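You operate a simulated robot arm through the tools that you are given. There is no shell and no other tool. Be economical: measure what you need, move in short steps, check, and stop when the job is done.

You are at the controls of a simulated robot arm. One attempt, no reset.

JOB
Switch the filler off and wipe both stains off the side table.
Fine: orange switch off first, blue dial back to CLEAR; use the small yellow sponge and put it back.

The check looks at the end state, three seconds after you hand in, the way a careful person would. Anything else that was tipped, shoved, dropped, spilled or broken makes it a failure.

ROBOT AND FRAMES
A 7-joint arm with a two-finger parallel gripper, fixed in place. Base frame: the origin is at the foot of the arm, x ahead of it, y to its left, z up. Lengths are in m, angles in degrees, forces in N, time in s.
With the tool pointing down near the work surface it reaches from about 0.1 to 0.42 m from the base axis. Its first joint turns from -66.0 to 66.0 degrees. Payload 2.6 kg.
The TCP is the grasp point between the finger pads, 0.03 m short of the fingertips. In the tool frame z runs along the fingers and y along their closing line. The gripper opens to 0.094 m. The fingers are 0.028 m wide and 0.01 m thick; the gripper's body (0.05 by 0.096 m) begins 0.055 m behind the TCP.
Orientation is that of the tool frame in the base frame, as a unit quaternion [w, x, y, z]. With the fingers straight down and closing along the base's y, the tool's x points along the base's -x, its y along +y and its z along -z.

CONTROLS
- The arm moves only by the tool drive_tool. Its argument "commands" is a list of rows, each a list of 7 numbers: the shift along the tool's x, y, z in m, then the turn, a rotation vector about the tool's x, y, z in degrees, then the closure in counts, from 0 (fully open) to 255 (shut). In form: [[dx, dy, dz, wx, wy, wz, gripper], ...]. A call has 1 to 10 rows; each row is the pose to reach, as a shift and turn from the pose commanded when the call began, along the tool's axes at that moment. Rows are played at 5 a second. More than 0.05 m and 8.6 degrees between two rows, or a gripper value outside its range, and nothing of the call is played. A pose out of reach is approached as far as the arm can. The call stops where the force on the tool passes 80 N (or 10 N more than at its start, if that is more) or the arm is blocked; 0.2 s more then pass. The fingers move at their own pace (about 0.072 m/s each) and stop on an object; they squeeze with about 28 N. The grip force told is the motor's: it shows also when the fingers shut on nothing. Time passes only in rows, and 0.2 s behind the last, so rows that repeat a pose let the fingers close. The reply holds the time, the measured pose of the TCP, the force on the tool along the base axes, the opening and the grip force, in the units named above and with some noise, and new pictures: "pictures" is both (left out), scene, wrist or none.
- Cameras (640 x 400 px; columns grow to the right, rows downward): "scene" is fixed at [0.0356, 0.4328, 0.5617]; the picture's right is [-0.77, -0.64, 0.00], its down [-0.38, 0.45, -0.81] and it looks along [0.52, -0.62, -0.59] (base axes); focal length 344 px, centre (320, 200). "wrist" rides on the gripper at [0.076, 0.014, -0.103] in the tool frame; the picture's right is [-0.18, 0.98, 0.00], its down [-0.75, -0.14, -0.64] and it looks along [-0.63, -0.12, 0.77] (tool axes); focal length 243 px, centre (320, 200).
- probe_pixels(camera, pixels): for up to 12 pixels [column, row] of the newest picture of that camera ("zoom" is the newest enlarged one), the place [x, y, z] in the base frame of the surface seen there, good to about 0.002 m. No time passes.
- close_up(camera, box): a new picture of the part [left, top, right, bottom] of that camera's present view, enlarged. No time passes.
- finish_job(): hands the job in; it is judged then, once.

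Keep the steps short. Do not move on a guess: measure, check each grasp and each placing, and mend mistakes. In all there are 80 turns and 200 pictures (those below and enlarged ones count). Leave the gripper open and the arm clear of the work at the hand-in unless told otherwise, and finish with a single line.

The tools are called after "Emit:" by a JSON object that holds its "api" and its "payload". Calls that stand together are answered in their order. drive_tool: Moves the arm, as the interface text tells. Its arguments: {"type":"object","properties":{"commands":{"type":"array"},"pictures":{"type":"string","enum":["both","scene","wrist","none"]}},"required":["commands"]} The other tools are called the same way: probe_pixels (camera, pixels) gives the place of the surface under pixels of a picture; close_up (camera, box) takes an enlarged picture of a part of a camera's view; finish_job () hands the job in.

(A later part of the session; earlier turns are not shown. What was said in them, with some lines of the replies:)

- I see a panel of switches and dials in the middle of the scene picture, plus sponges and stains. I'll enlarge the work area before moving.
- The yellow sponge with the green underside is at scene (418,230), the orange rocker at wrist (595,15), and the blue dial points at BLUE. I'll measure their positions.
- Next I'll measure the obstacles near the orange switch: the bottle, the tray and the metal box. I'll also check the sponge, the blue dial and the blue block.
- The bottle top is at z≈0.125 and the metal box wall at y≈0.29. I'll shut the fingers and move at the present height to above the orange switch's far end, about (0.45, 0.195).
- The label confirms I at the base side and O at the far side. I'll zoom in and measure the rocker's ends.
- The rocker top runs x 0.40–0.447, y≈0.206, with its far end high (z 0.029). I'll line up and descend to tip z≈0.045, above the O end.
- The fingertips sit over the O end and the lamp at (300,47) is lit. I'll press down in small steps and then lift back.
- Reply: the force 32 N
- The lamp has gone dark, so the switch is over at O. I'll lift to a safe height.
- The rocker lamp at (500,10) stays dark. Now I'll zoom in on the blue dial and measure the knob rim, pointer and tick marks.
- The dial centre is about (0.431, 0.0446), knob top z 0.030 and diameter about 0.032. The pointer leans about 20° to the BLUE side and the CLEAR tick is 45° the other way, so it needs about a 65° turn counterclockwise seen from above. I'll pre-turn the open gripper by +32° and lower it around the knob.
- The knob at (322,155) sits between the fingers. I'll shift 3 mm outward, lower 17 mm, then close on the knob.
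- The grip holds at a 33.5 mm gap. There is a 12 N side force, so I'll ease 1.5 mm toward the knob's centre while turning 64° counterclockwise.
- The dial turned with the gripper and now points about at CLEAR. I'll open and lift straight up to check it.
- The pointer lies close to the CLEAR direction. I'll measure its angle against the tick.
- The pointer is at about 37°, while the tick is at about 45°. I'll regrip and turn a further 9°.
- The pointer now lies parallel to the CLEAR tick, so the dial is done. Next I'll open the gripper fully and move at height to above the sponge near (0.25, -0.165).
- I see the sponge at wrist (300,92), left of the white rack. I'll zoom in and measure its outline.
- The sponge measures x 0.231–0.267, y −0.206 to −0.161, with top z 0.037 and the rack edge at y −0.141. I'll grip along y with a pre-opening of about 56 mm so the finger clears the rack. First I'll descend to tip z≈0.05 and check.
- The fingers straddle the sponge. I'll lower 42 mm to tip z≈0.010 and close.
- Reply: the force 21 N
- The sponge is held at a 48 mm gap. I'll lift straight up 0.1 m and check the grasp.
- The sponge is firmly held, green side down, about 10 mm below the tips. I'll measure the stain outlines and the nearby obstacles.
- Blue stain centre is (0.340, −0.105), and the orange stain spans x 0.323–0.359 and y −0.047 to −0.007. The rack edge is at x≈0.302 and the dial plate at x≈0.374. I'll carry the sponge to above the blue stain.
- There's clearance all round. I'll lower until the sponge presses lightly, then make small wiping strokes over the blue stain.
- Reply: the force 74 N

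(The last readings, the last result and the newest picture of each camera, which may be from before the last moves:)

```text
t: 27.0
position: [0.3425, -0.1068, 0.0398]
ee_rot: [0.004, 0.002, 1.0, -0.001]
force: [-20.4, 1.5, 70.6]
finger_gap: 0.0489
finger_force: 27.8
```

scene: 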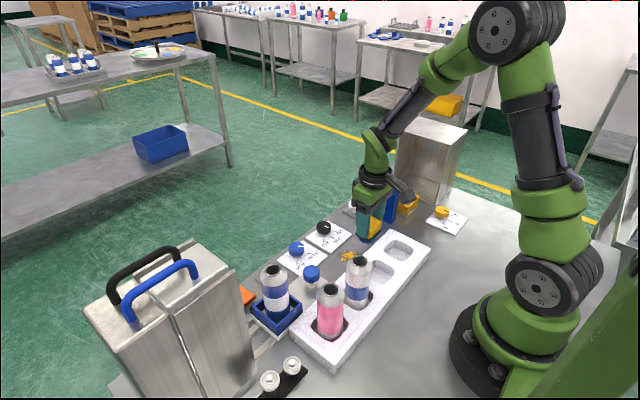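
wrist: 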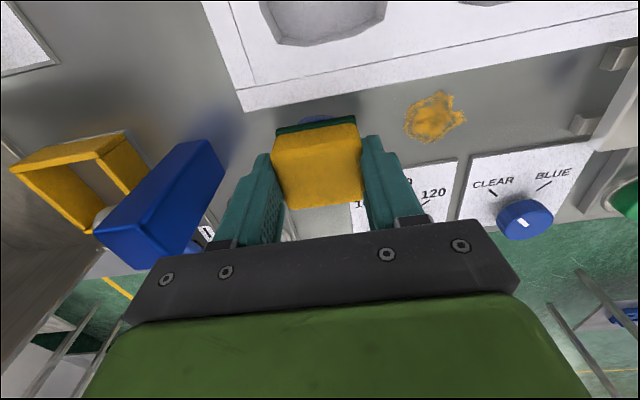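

The press reads 70 N, which is stiff. I'll ease up 2 mm and wipe with gentle strokes.

Emit:
{"api": "drive_tool", "payload": {"commands": [[0, 0, -0.002, 0, 0, 0, 255], [0.008, 0, -0.002, 0, 0, 0, 255], [0.008, 0.012, -0.002, 0, 0, 0, 255], [-0.006, 0.012, -0.002, 0, 0, 0, 255], [-0.006, 0, -0.002, 0, 0, 0, 255], [-0.006, -0.012, -0.002, 0, 0, 0, 255], [0.008, -0.012, -0.002, 0, 0, 0, 255], [0.008, 0.01, -0.002, 0, 0, 0, 255], [0, 0.01, -0.002, 0, 0, 0, 255], [0, -0.01, -0.002, 0, 0, 0, 255]]}}

```text
t: 28.0
position: [0.3385, -0.0996, 0.0387]
ee_rot: [-0.007, 0.008, 1.0, -0.001]
force: [-4.0, 0.5, 11.1]
finger_gap: 0.0487
finger_force: 28.3
stopped in row 5: the force on the tool passed its limit (the readings are from after the stop); the commanded pose is now the measured one
```

scene: 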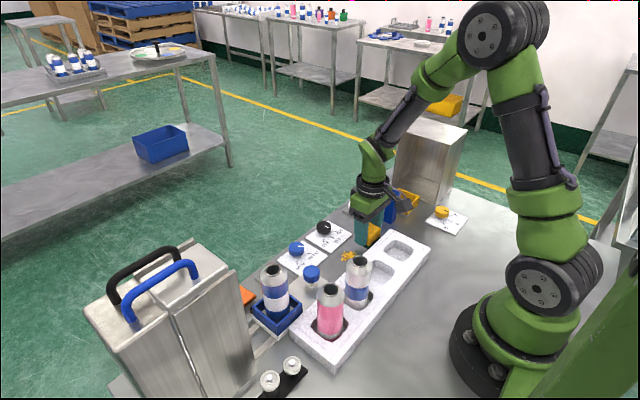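
wrist: 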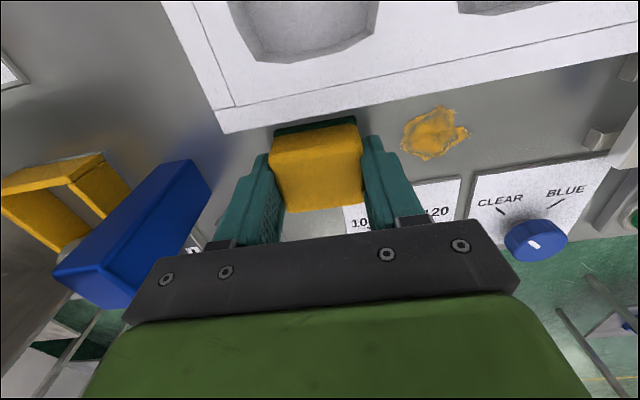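

The stop was due to friction; contact now is a gentle 11 N. I'll level the tool and continue with slower strokes at this height.

Emit:
{"api": "drive_tool", "payload": {"commands": [[0, 0, -0.0005, 0, -0.8, -0.9, 255], [0, -0.005, -0.0005, 0, -0.8, -0.9, 255], [0, -0.01, -0.0005, 0, -0.8, -0.9, 255], [0, -0.014, -0.0005, 0, -0.8, -0.9, 255], [0.004, -0.014, -0.0005, 0, -0.8, -0.9, 255], [0.008, -0.012, -0.0005, 0, -0.8, -0.9, 255], [0.008, -0.007, -0.0005, 0, -0.8, -0.9, 255], [0.008, -0.002, -0.0005, 0, -0.8, -0.9, 255], [0.008, 0.003, -0.0005, 0, -0.8, -0.9, 255], [0.003, 0.003, -0.0005, 0, -0.8, -0.9, 255]], "pictures": "none"}}

Emit:
{"api": "drive_tool", "payload": {"commands": [[-0.005, 0, 0, 0, 0, 0, 255], [-0.01, 0, 0, 0, 0, 0, 255], [-0.012, 0, 0, 0, 0, 0, 255], [-0.012, -0.005, 0, 0, 0, 0, 255], [-0.012, -0.01, 0, 0, 0, 0, 255], [-0.012, -0.015, 0, 0, 0, 0, 255], [-0.006, -0.015, 0, 0, 0, 0, 255], [0, -0.01, 0, 0, 0, 0, 255], [0, -0.01, -0.02, 0, 0, 0, 255], [0, -0.01, -0.05, 0, 0, 0, 255]]}}

Emit:
{"api": "close_up", "payload": {"camera": "scene", "box": [325, 205, 421, 265]}}

```text
t: 30.2
position: [0.3314, -0.0959, 0.0395]
ee_rot: [-0.005, 0.001, 1.0, 0.0]
force: [-25.8, -1.4, 30.9]
finger_gap: 0.049
finger_force: 27.9
```

```text
t: 30.6
position: [0.3325, -0.0963, 0.0404]
ee_rot: [-0.009, 0.006, 1.0, 0.003]
force: [-2.9, 2.1, 11.3]
finger_gap: 0.0488
finger_force: 28.2
stopped in row 2: the force on the tool passed its limit (the readings are from after the stop); the commanded pose is now the measured one
```

scene: 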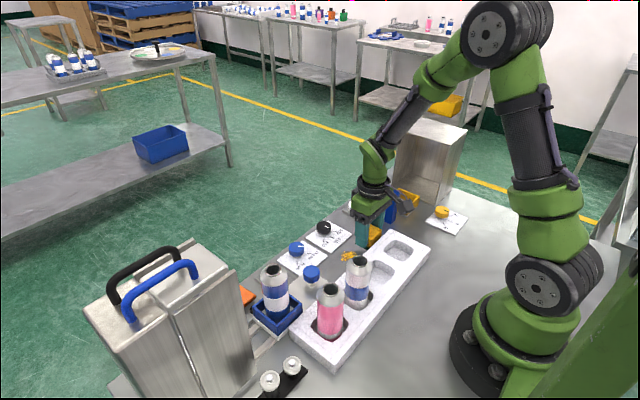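
wrist: 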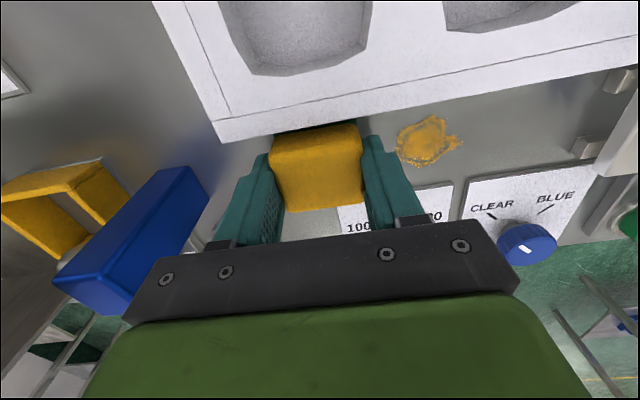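

```text
6.67 times, centred on (373, 235) of scene
```

zoom: 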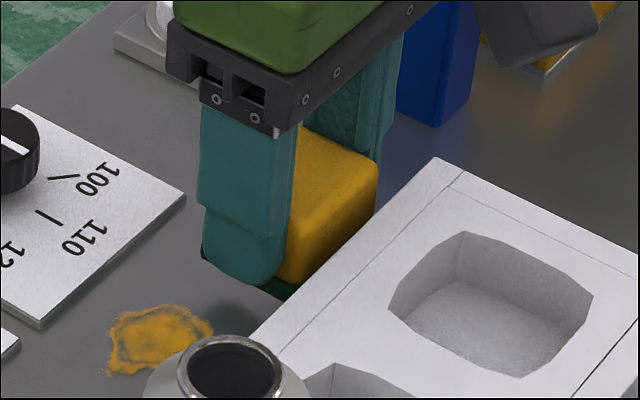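

The sponge is near the rack edge. I'll move straight up 6 cm, levelling the tool, and inspect the stain, rack and sponge.

Emit:
{"api": "drive_tool", "payload": {"commands": [[-0.001, 0, -0.01, 0, -1, -0.7, 255], [-0.003, -0.002, -0.03, 0, -1, -0.7, 255], [-0.006, -0.008, -0.07, 0, -1, -0.7, 255], [-0.006, -0.05, -0.1, 0, -1, -0.7, 255], [-0.006, -0.09, -0.1, 0, -1, -0.7, 255], [-0.006, -0.09, -0.1, 0, -1, -0.7, 255]]}}

Emit:
{"api": "close_up", "payload": {"camera": "scene", "box": [325, 215, 405, 265]}}

```text
refused: row 4 steps farther than a row can; nothing moved
```

```text
8.00 times, centred on (365, 240) of scene
```

zoom: 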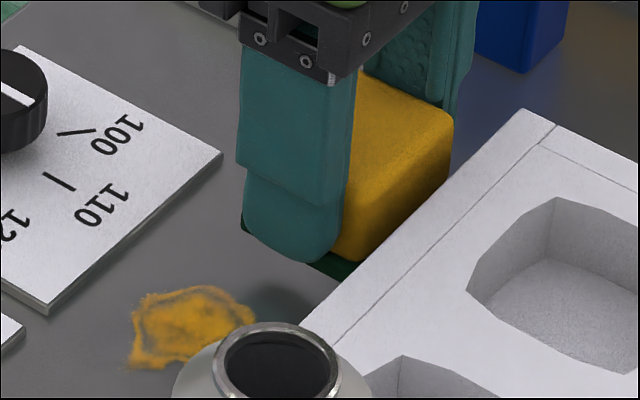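

The rack corner is still at zoom (522,110), so it hasn't moved. That call was refused for its step size, so I'll send the lift again with smaller steps.

Emit:
{"api": "drive_tool", "payload": {"commands": [[-0.001, 0, -0.01, 0, -1, -0.7, 255], [-0.003, -0.002, -0.03, 0, -1, -0.7, 255], [-0.006, -0.006, -0.07, 0, -1, -0.7, 255], [-0.006, -0.009, -0.1, 0, -1, -0.7, 255], [-0.006, -0.009, -0.1, 0, -1, -0.7, 255]]}}

Emit:
{"api": "close_up", "payload": {"camera": "scene", "box": [325, 175, 437, 265]}}

```text
t: 31.8
position: [0.3415, -0.1055, 0.1401]
ee_rot: [0.0, 0.0, 1.0, 0.003]
force: [0.1, -0.6, -0.5]
finger_gap: 0.0488
finger_force: 28.1
```

scene: 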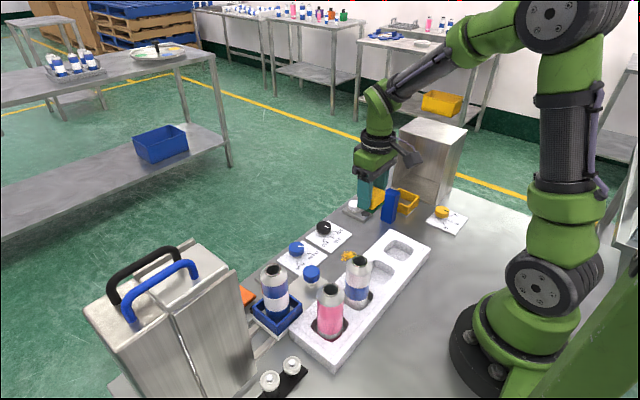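
wrist: 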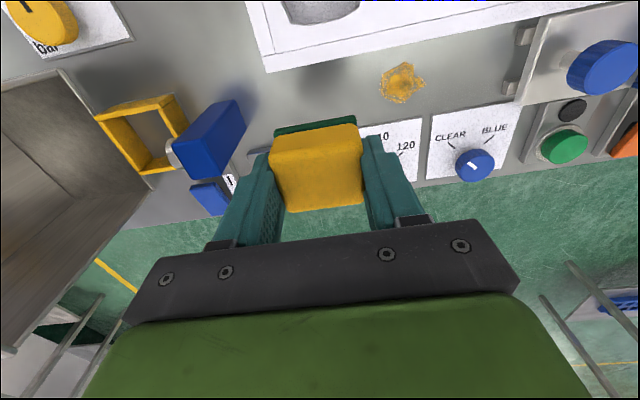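

```text
4.44 times, centred on (381, 220) of scene
```

zoom: 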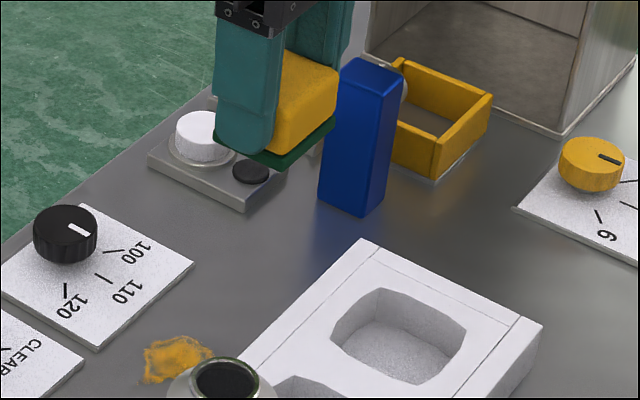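

The blue stain is gone. Next I'll move above the orange stain at (0.340, −0.028) and lower to just above the table.

Emit:
{"api": "drive_tool", "payload": {"commands": [[0, 0.025, 0, 0, 0, 0, 255], [0.001, 0.05, 0, 0, 0, 0, 255], [0.001, 0.077, 0, 0, 0, 0, 255], [0.001, 0.077, 0.04, 0, 0, 0, 255], [0.001, 0.077, 0.075, 0, 0, 0, 255], [0.001, 0.077, 0.09, 0, 0, 0, 255], [0.001, 0.077, 0.09, 0, 0, 0, 255]]}}

Emit:
{"api": "close_up", "payload": {"camera": "scene", "box": [300, 195, 412, 285]}}

```text
t: 33.4
position: [0.3393, -0.0279, 0.0497]
ee_rot: [-0.001, -0.001, 1.0, 0.002]
force: [1.1, 1.2, 0.1]
finger_gap: 0.0488
finger_force: 28.3
```

scene: 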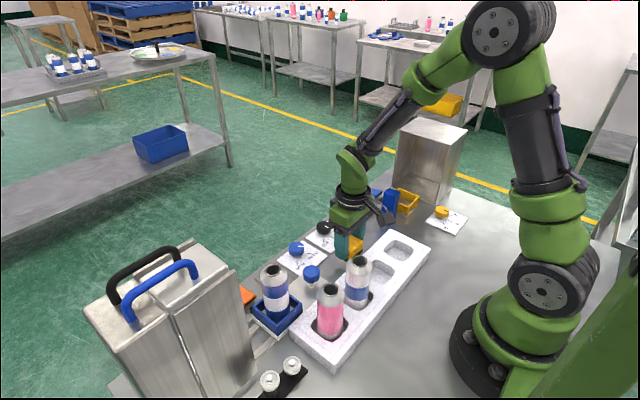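
wrist: 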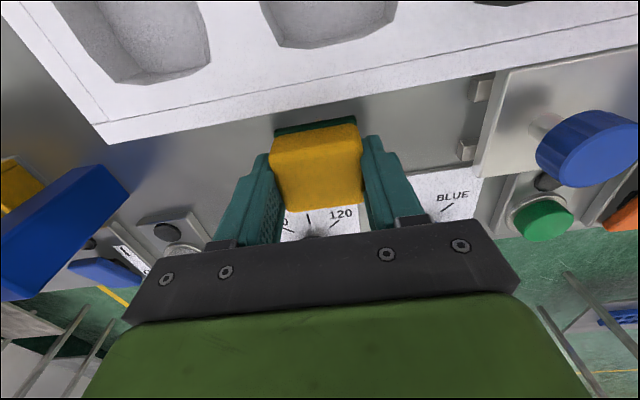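

```text
4.44 times, centred on (356, 240) of scene
```

zoom: 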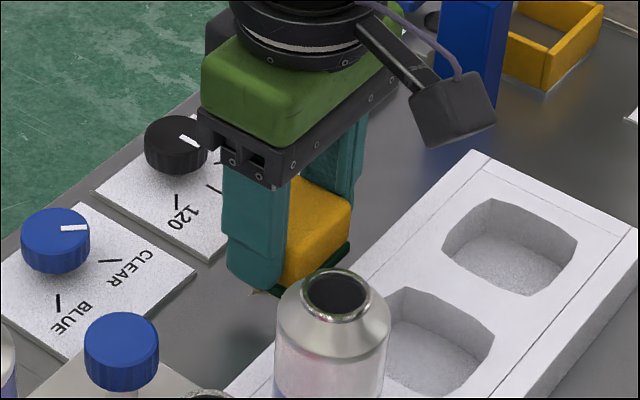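

Emit:
{"api": "probe_pixels", "payload": {"camera": "wrist", "pixels": [[465, 148], [459, 148], [482, 88], [473, 88], [380, 130], [445, 180]]}}

Emit:
{"api": "drive_tool", "payload": {"commands": [[0, 0, 0.005, 0, 0, 0, 255], [0, 0, 0.008, 0, 0, 0, 255], [0, 0, 0.0095, 0, 0, 0, 255], [0, 0, 0.0105, 0, 0, 0, 255]], "pictures": "none"}}

```text
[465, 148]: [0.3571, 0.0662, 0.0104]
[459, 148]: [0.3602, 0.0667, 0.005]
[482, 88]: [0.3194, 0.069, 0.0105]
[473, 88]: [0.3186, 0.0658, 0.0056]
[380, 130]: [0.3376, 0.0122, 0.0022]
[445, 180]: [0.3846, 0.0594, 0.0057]
```

```text
t: 34.4
position: [0.3404, -0.0273, 0.0394]
ee_rot: [0.001, 0.0, 1.0, 0.002]
force: [-4.4, -0.9, 13.6]
finger_gap: 0.0489
finger_force: 28.2
```

The brackets start at y≈0.065, well clear, and contact is a light 14 N. I'll wipe with slow, small strokes.

Emit:
{"api": "drive_tool", "payload": {"commands": [[0, 0.005, 0, 0, 0, 0, 255], [0, 0.01, 0, 0, 0, 0, 255], [0.004, 0.01, 0, 0, 0, 0, 255], [0.008, 0.01, 0, 0, 0, 0, 255], [0.008, 0.005, 0, 0, 0, 0, 255], [0.008, 0, 0, 0, 0, 0, 255], [0.008, -0.005, 0, 0, 0, 0, 255], [0.008, -0.01, 0, 0, 0, 0, 255], [0.008, -0.012, 0, 0, 0, 0, 255], [0.004, -0.012, 0, 0, 0, 0, 255]], "pictures": "none"}}

Emit:
{"api": "drive_tool", "payload": {"commands": [[-0.003, 0, -0.0005, 0, 0, 0, 255], [-0.006, 0, -0.0005, 0, 0, 0, 255], [-0.009, 0, -0.0005, 0, 0, 0, 255], [-0.011, 0, -0.0005, 0, 0, 0, 255], [-0.011, 0.005, -0.0005, 0, 0, 0, 255], [-0.011, 0.01, -0.0005, 0, 0, 0, 255], [-0.011, 0.015, -0.0005, 0, 0, 0, 255], [-0.011, 0.02, -0.0005, 0, 0, 0, 255], [-0.007, 0.02, -0.0005, 0, 0, 0, 255], [-0.003, 0.02, -0.0005, 0, 0, 0, 255]], "pictures": "none"}}

```text
t: 36.6
position: [0.3335, -0.0383, 0.039]
ee_rot: [-0.004, 0.0, 1.0, 0.004]
force: [-20.1, 23.3, 41.2]
finger_gap: 0.0488
finger_force: 28.0
```

```text
t: 37.3
position: [0.3359, -0.0374, 0.0403]
ee_rot: [-0.008, 0.004, 1.0, 0.004]
force: [-3.1, -0.2, 10.9]
finger_gap: 0.049
finger_force: 27.1
stopped in row 3: the force on the tool passed its limit (the readings are from after the stop); the commanded pose is now the measured one
```

Dragging outward builds up force. I'll lift and inspect.

Emit:
{"api": "drive_tool", "payload": {"commands": [[0, 0, -0.01, 0, -1, -0.4, 255], [-0.002, 0, -0.04, 0, -1, -0.4, 255], [-0.004, -0.02, -0.08, 0, -1, -0.4, 255], [-0.004, -0.06, -0.1, 0, -1, -0.4, 255], [-0.004, -0.1, -0.11, 0, -1, -0.4, 255], [-0.004, -0.1, -0.11, 0, -1, -0.4, 255]]}}

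Emit:
{"api": "close_up", "payload": {"camera": "scene", "box": [325, 215, 405, 265]}}

Emit:
{"api": "close_up", "payload": {"camera": "wrist", "box": [240, 20, 500, 182]}}

```text
t: 38.7
position: [0.3392, -0.1407, 0.1521]
ee_rot: [0.0, 0.0, 1.0, 0.004]
force: [0.5, -0.2, 1.1]
finger_gap: 0.0488
finger_force: 27.8
```

scene: 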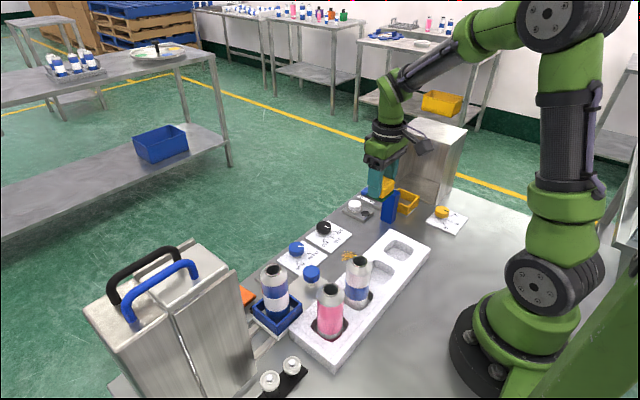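
wrist: 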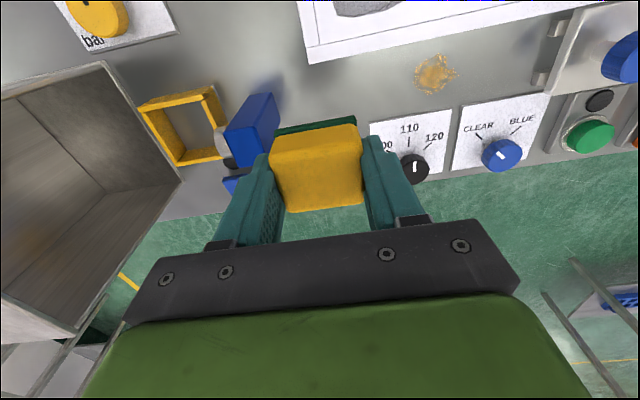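

```text
8.00 times, centred on (365, 240) of scene
```

zoom: 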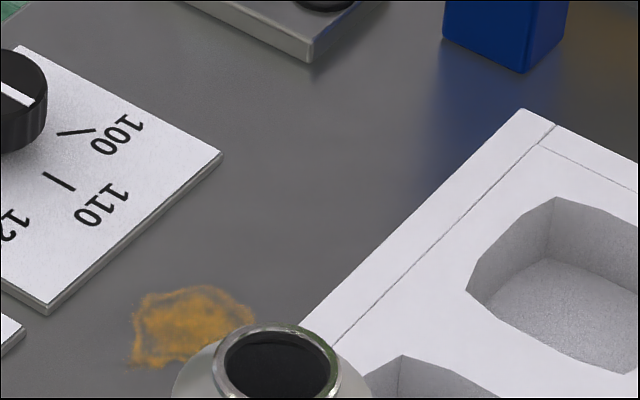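

```text
2.46 times, centred on (370, 101) of wrist
```

zoom: 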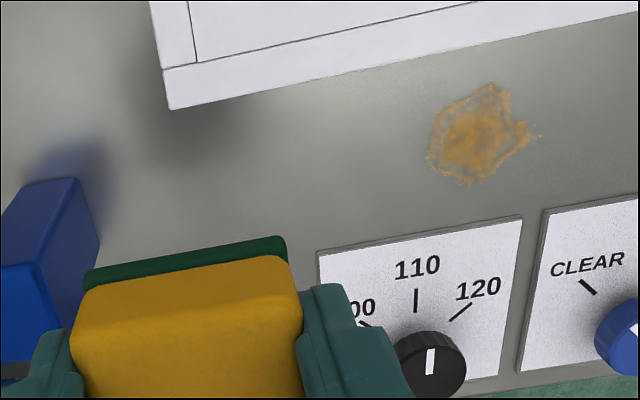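

The blue stain is fully gone and the orange one has faded but remains. I'll go back with mainly left-right strokes, which load the arm less.

Emit:
{"api": "drive_tool", "payload": {"commands": [[0, 0.04, 0, 0, 0, 0, 255], [0, 0.08, 0, 0, 0, 0, 255], [0, 0.113, 0, 0, 0, 0, 255], [0, 0.113, 0.04, 0, 0, 0, 255], [0, 0.113, 0.08, 0, 0, 0, 255], [0, 0.113, 0.102, 0, 0, 0, 255], [0, 0.113, 0.11, 0, 0, 0, 255], [0, 0.113, 0.113, 0, 0, 0, 255], [0, 0.113, 0.114, 0, 0, 0, 255]], "pictures": "none"}}

Emit:
{"api": "drive_tool", "payload": {"commands": [[0, 0.005, 0, 0, 0, 0, 255], [0, 0.01, 0, 0, 0, 0, 255], [0, 0.004, 0, 0, 0, 0, 255], [0, -0.002, 0, 0, 0, 0, 255], [0, -0.008, 0, 0, 0, 0, 255], [0, -0.013, 0, 0, 0, 0, 255], [0, -0.007, 0, 0, 0, 0, 255], [0, -0.001, 0, 0, 0, 0, 255], [0, 0.005, 0, 0, 0, 0, 255], [0, 0.01, 0, 0, 0, 0, 255]], "pictures": "none"}}

```text
t: 40.7
position: [0.341, -0.0254, 0.0402]
ee_rot: [0.001, 0.003, 1.0, 0.004]
force: [-4.3, -0.4, 13.1]
finger_gap: 0.0483
finger_force: 28.2
stopped in row 9: the force on the tool passed its limit (the readings are from after the stop); the commanded pose is now the measured one
```

```text
t: 42.9
position: [0.3419, -0.0177, 0.0394]
ee_rot: [0.002, 0.004, 1.0, 0.004]
force: [1.4, -22.6, 27.7]
finger_gap: 0.0488
finger_force: 27.6
```

Stroking works at 28 N. I'll keep going with two more sets, including a row closer to the rack.

Emit:
{"api": "drive_tool", "payload": {"commands": [[0, -0.006, 0, 0, 0, 0, 255], [0, -0.012, 0, 0, 0, 0, 255], [0, -0.018, 0, 0, 0, 0, 255], [0, -0.022, 0, 0, 0, 0, 255], [0.004, -0.022, 0, 0, 0, 0, 255], [0.007, -0.018, 0, 0, 0, 0, 255], [0.007, -0.012, 0, 0, 0, 0, 255], [0.007, -0.006, 0, 0, 0, 0, 255], [0.007, 0, 0, 0, 0, 0, 255], [0.007, 0, 0, 0, 0, 0, 255]], "pictures": "none"}}

Emit:
{"api": "drive_tool", "payload": {"commands": [[0, -0.006, 0, 0, 0, 0, 255], [0, -0.012, 0, 0, 0, 0, 255], [0, -0.018, 0, 0, 0, 0, 255], [0, -0.022, 0, 0, 0, 0, 255], [0, -0.016, 0, 0, 0, 0, 255], [0, -0.01, 0, 0, 0, 0, 255], [0, -0.004, 0, 0, 0, 0, 255], [0, 0, 0, 0, 0, 0, 255], [0, -0.006, 0, 0, 0, 0, 255], [0, -0.012, 0, 0, 0, 0, 255]], "pictures": "none"}}

Emit:
{"api": "drive_tool", "payload": {"commands": [[-0.001, 0, -0.01, 0, 0, 0, 255], [-0.004, 0, -0.04, 0, 0, 0, 255], [-0.006, -0.02, -0.08, 0, 0, 0, 255], [-0.006, -0.06, -0.1, 0, 0, 0, 255], [-0.006, -0.1, -0.11, 0, 0, 0, 255], [-0.006, -0.11, -0.11, 0, 0, 0, 255]]}}

Emit:
{"api": "close_up", "payload": {"camera": "wrist", "box": [240, 20, 500, 182]}}

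```text
t: 45.1
position: [0.3347, -0.0178, 0.0394]
ee_rot: [0.002, 0.004, 1.0, 0.003]
force: [0.0, -24.4, 33.5]
finger_gap: 0.0486
finger_force: 28.5
```

```text
t: 47.3
position: [0.3338, -0.0209, 0.041]
ee_rot: [0.001, -0.001, 1.0, 0.009]
force: [2.5, 30.4, 33.6]
finger_gap: 0.0483
finger_force: 28.2
```

```text
t: 48.7
position: [0.3412, -0.1397, 0.1475]
ee_rot: [0.0, 0.003, 1.0, 0.004]
force: [-0.5, 0.0, -0.4]
finger_gap: 0.0482
finger_force: 28.3
```

scene: 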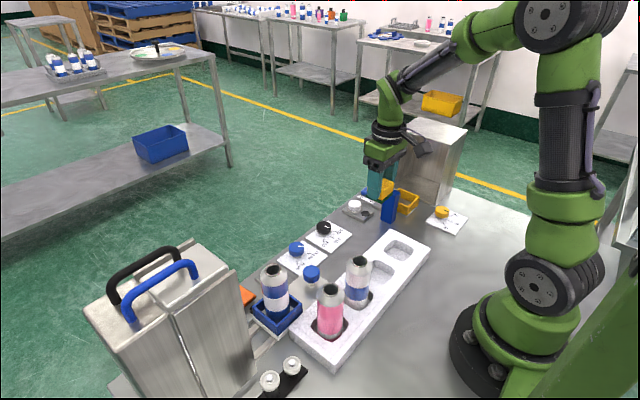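
wrist: 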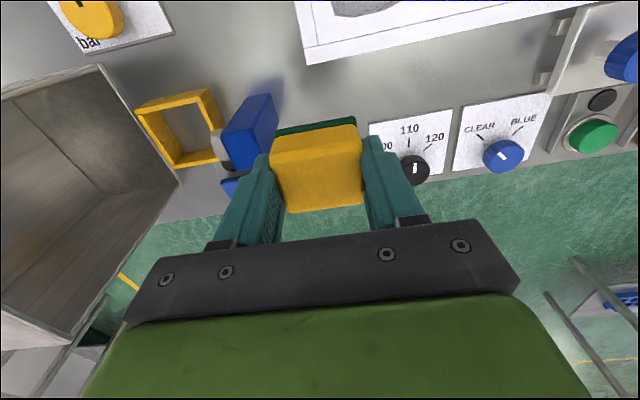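

```text
2.46 times, centred on (370, 101) of wrist
```

zoom: 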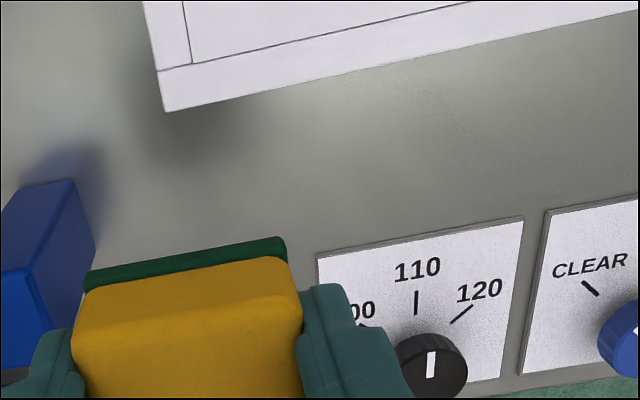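

Both stains are gone. I'll return the sponge to its original spot (0.251, −0.186), going up first to clear the blue block.

Emit:
{"api": "drive_tool", "payload": {"commands": [[0, 0, -0.03, 0, 0, 0, 255], [0.035, -0.005, -0.03, 0, 0, 0, 255], [0.07, -0.025, -0.03, 0, 0, 0, 255], [0.0905, -0.0462, -0.02, 0, 0, 0, 255], [0.0905, -0.0462, 0.02, 0, 0, 0, 255], [0.0905, -0.0462, 0.06, 0, 0, 0, 255], [0.0905, -0.0462, 0.095, 0, 0, 0, 255], [0.0905, -0.0462, 0.095, 0, 0, 0, 255]]}}

Emit:
{"api": "close_up", "payload": {"camera": "scene", "box": [370, 180, 470, 250]}}

```text
t: 50.5
position: [0.2499, -0.1842, 0.0535]
ee_rot: [0.001, 0.003, 1.0, 0.004]
force: [0.2, 0.2, 0.3]
finger_gap: 0.0486
finger_force: 28.3
```

scene: 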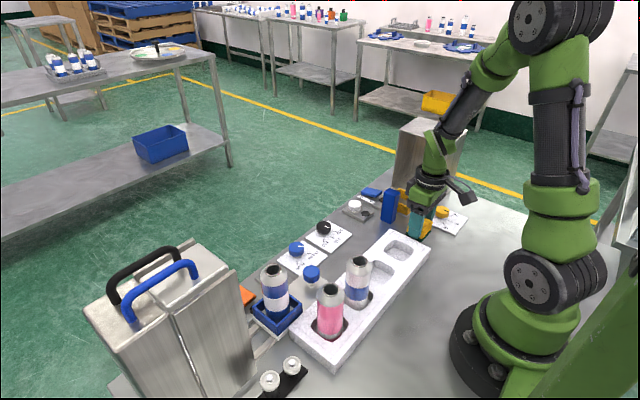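
wrist: 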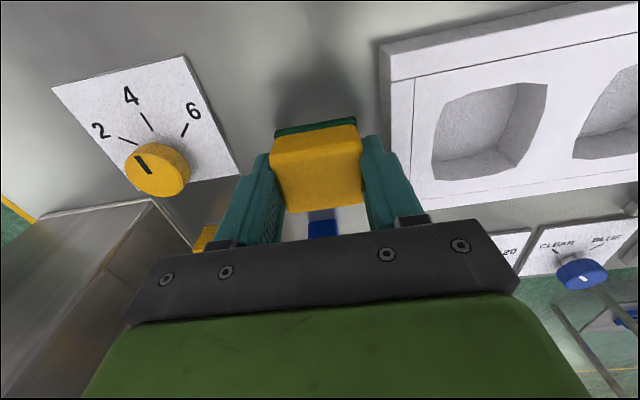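

```text
5.71 times, centred on (420, 215) of scene
```

zoom: 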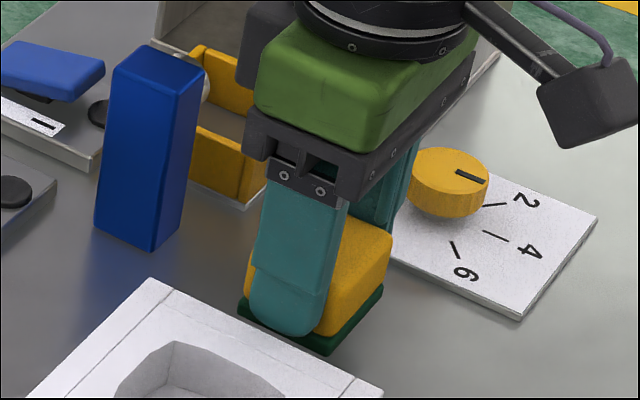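

It's over the original spot. I'll lower gently to contact.

Emit:
{"api": "drive_tool", "payload": {"commands": [[-0.001, -0.001, 0.006, 0, 0, 0, 255], [-0.001, -0.001, 0.01, 0, 0, 0, 255], [-0.001, -0.001, 0.012, 0, 0, 0, 255], [-0.001, -0.001, 0.0135, 0, 0, 0, 255]], "pictures": "none"}}

```text
t: 51.5
position: [0.2502, -0.1852, 0.0393]
ee_rot: [0.0, 0.003, 1.0, 0.005]
force: [-3.6, 2.2, 16.4]
finger_gap: 0.0487
finger_force: 27.9
```

The sponge is on the table with a light 16 N contact. I'll open to a limited width to spare the rack, then lift straight up.

Emit:
{"api": "drive_tool", "payload": {"commands": [[0, 0, -0.0005, 0, 0, 0, 103], [0, 0, -0.0005, 0, 0, 0, 103], [0, 0, -0.005, 0, 0, 0, 103], [0, 0, -0.02, 0, 0, 0, 103], [0, 0, -0.05, 0, 0, 0, 103], [0, 0, -0.09, 0, 0, 0, 60], [0, 0, -0.13, 0, 0, 0, 0], [0, 0, -0.17, 0, 0, 0, 0], [0, 0, -0.17, 0, 0, 0, 0]]}}

Emit:
{"api": "close_up", "payload": {"camera": "scene", "box": [320, 170, 480, 270]}}

Emit:
{"api": "close_up", "payload": {"camera": "wrist", "box": [200, 40, 392, 160]}}

Emit:
{"api": "probe_pixels", "payload": {"camera": "wrist", "pixels": [[301, 92], [280, 76], [318, 70], [323, 105], [286, 110]]}}

```text
t: 53.5
position: [0.25, -0.1854, 0.2111]
ee_rot: [0.001, 0.003, 1.0, 0.004]
force: [0.1, 0.7, 0.4]
finger_gap: 0.0938
finger_force: 0.1
```

scene: 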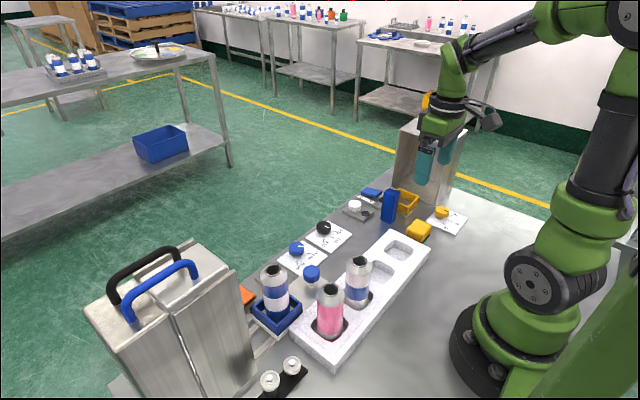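
wrist: 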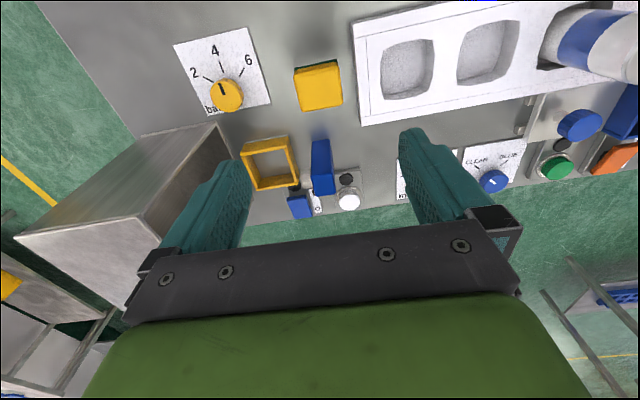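

```text
4.00 times, centred on (400, 220) of scene
```

zoom: 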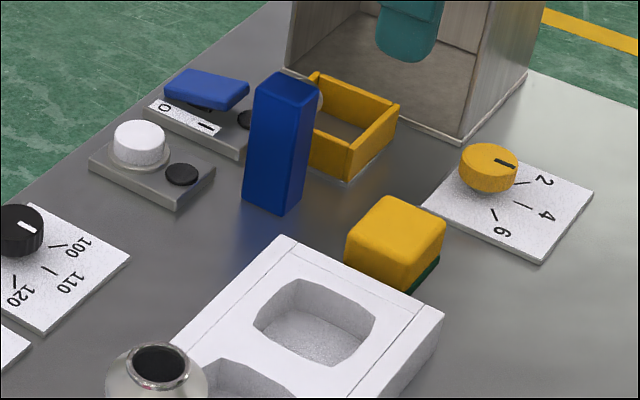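

```text
3.33 times, centred on (296, 100) of wrist
```

zoom: 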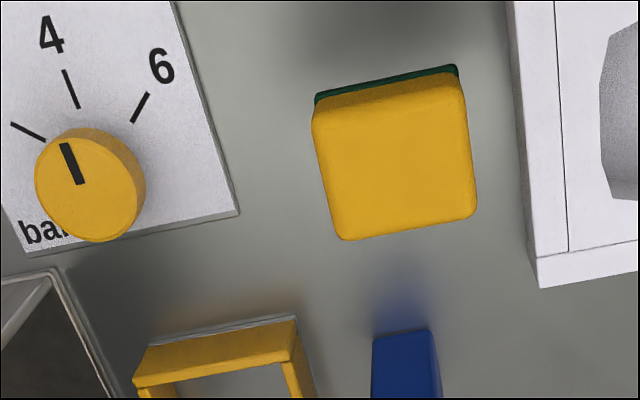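

```text
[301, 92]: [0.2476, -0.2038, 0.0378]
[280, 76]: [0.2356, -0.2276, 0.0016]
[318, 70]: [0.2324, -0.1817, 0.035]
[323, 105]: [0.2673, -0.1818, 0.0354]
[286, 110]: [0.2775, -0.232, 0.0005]
```

The sponge is back where it was and its neighbours are unmoved. Last, I'll check the wiped area, the switch lamp and the dial.

Emit:
{"api": "close_up", "payload": {"camera": "wrist", "box": [330, 100, 530, 200]}}

Emit:
{"api": "close_up", "payload": {"camera": "scene", "box": [325, 215, 405, 265]}}

Emit:
{"api": "close_up", "payload": {"camera": "scene", "box": [220, 230, 348, 322]}}

```text
3.20 times, centred on (430, 150) of wrist
```

zoom: 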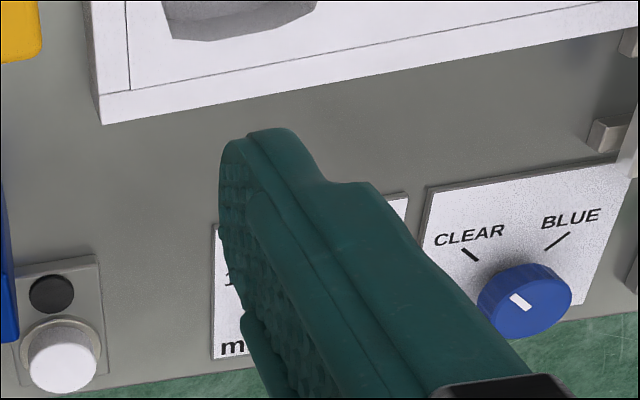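

```text
8.00 times, centred on (365, 240) of scene
```

zoom: 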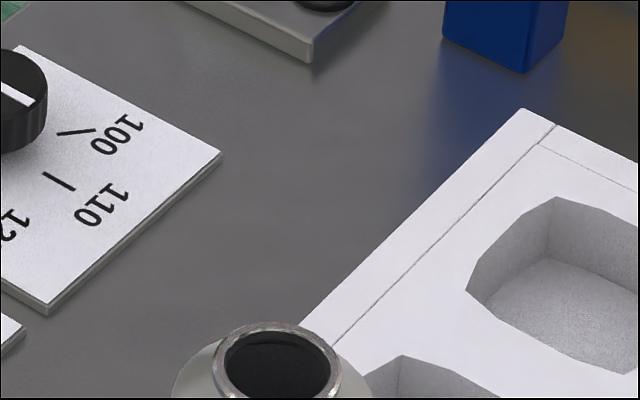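

```text
4.35 times, centred on (284, 276) of scene
```

zoom: 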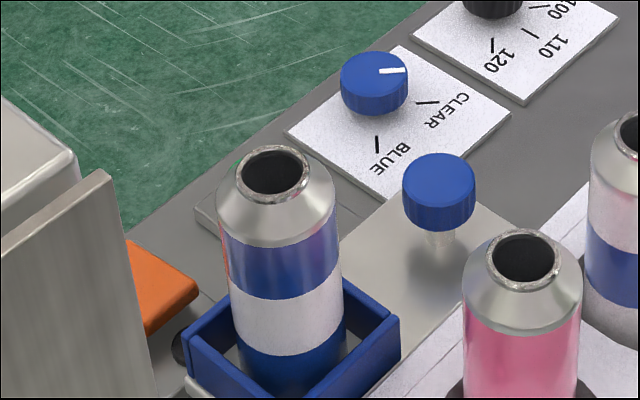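

Everything checks out: the lamp is dark, the dial is at CLEAR, the table is clean, the sponge is back, and the gripper is open and clear. I'm handing in.

Emit:
{"api": "finish_job", "payload": {}}

```text
The job is handed in.
```

The filler is switched off, the blue dial is back at CLEAR, both stains are wiped off, and the yellow sponge is back in its place.
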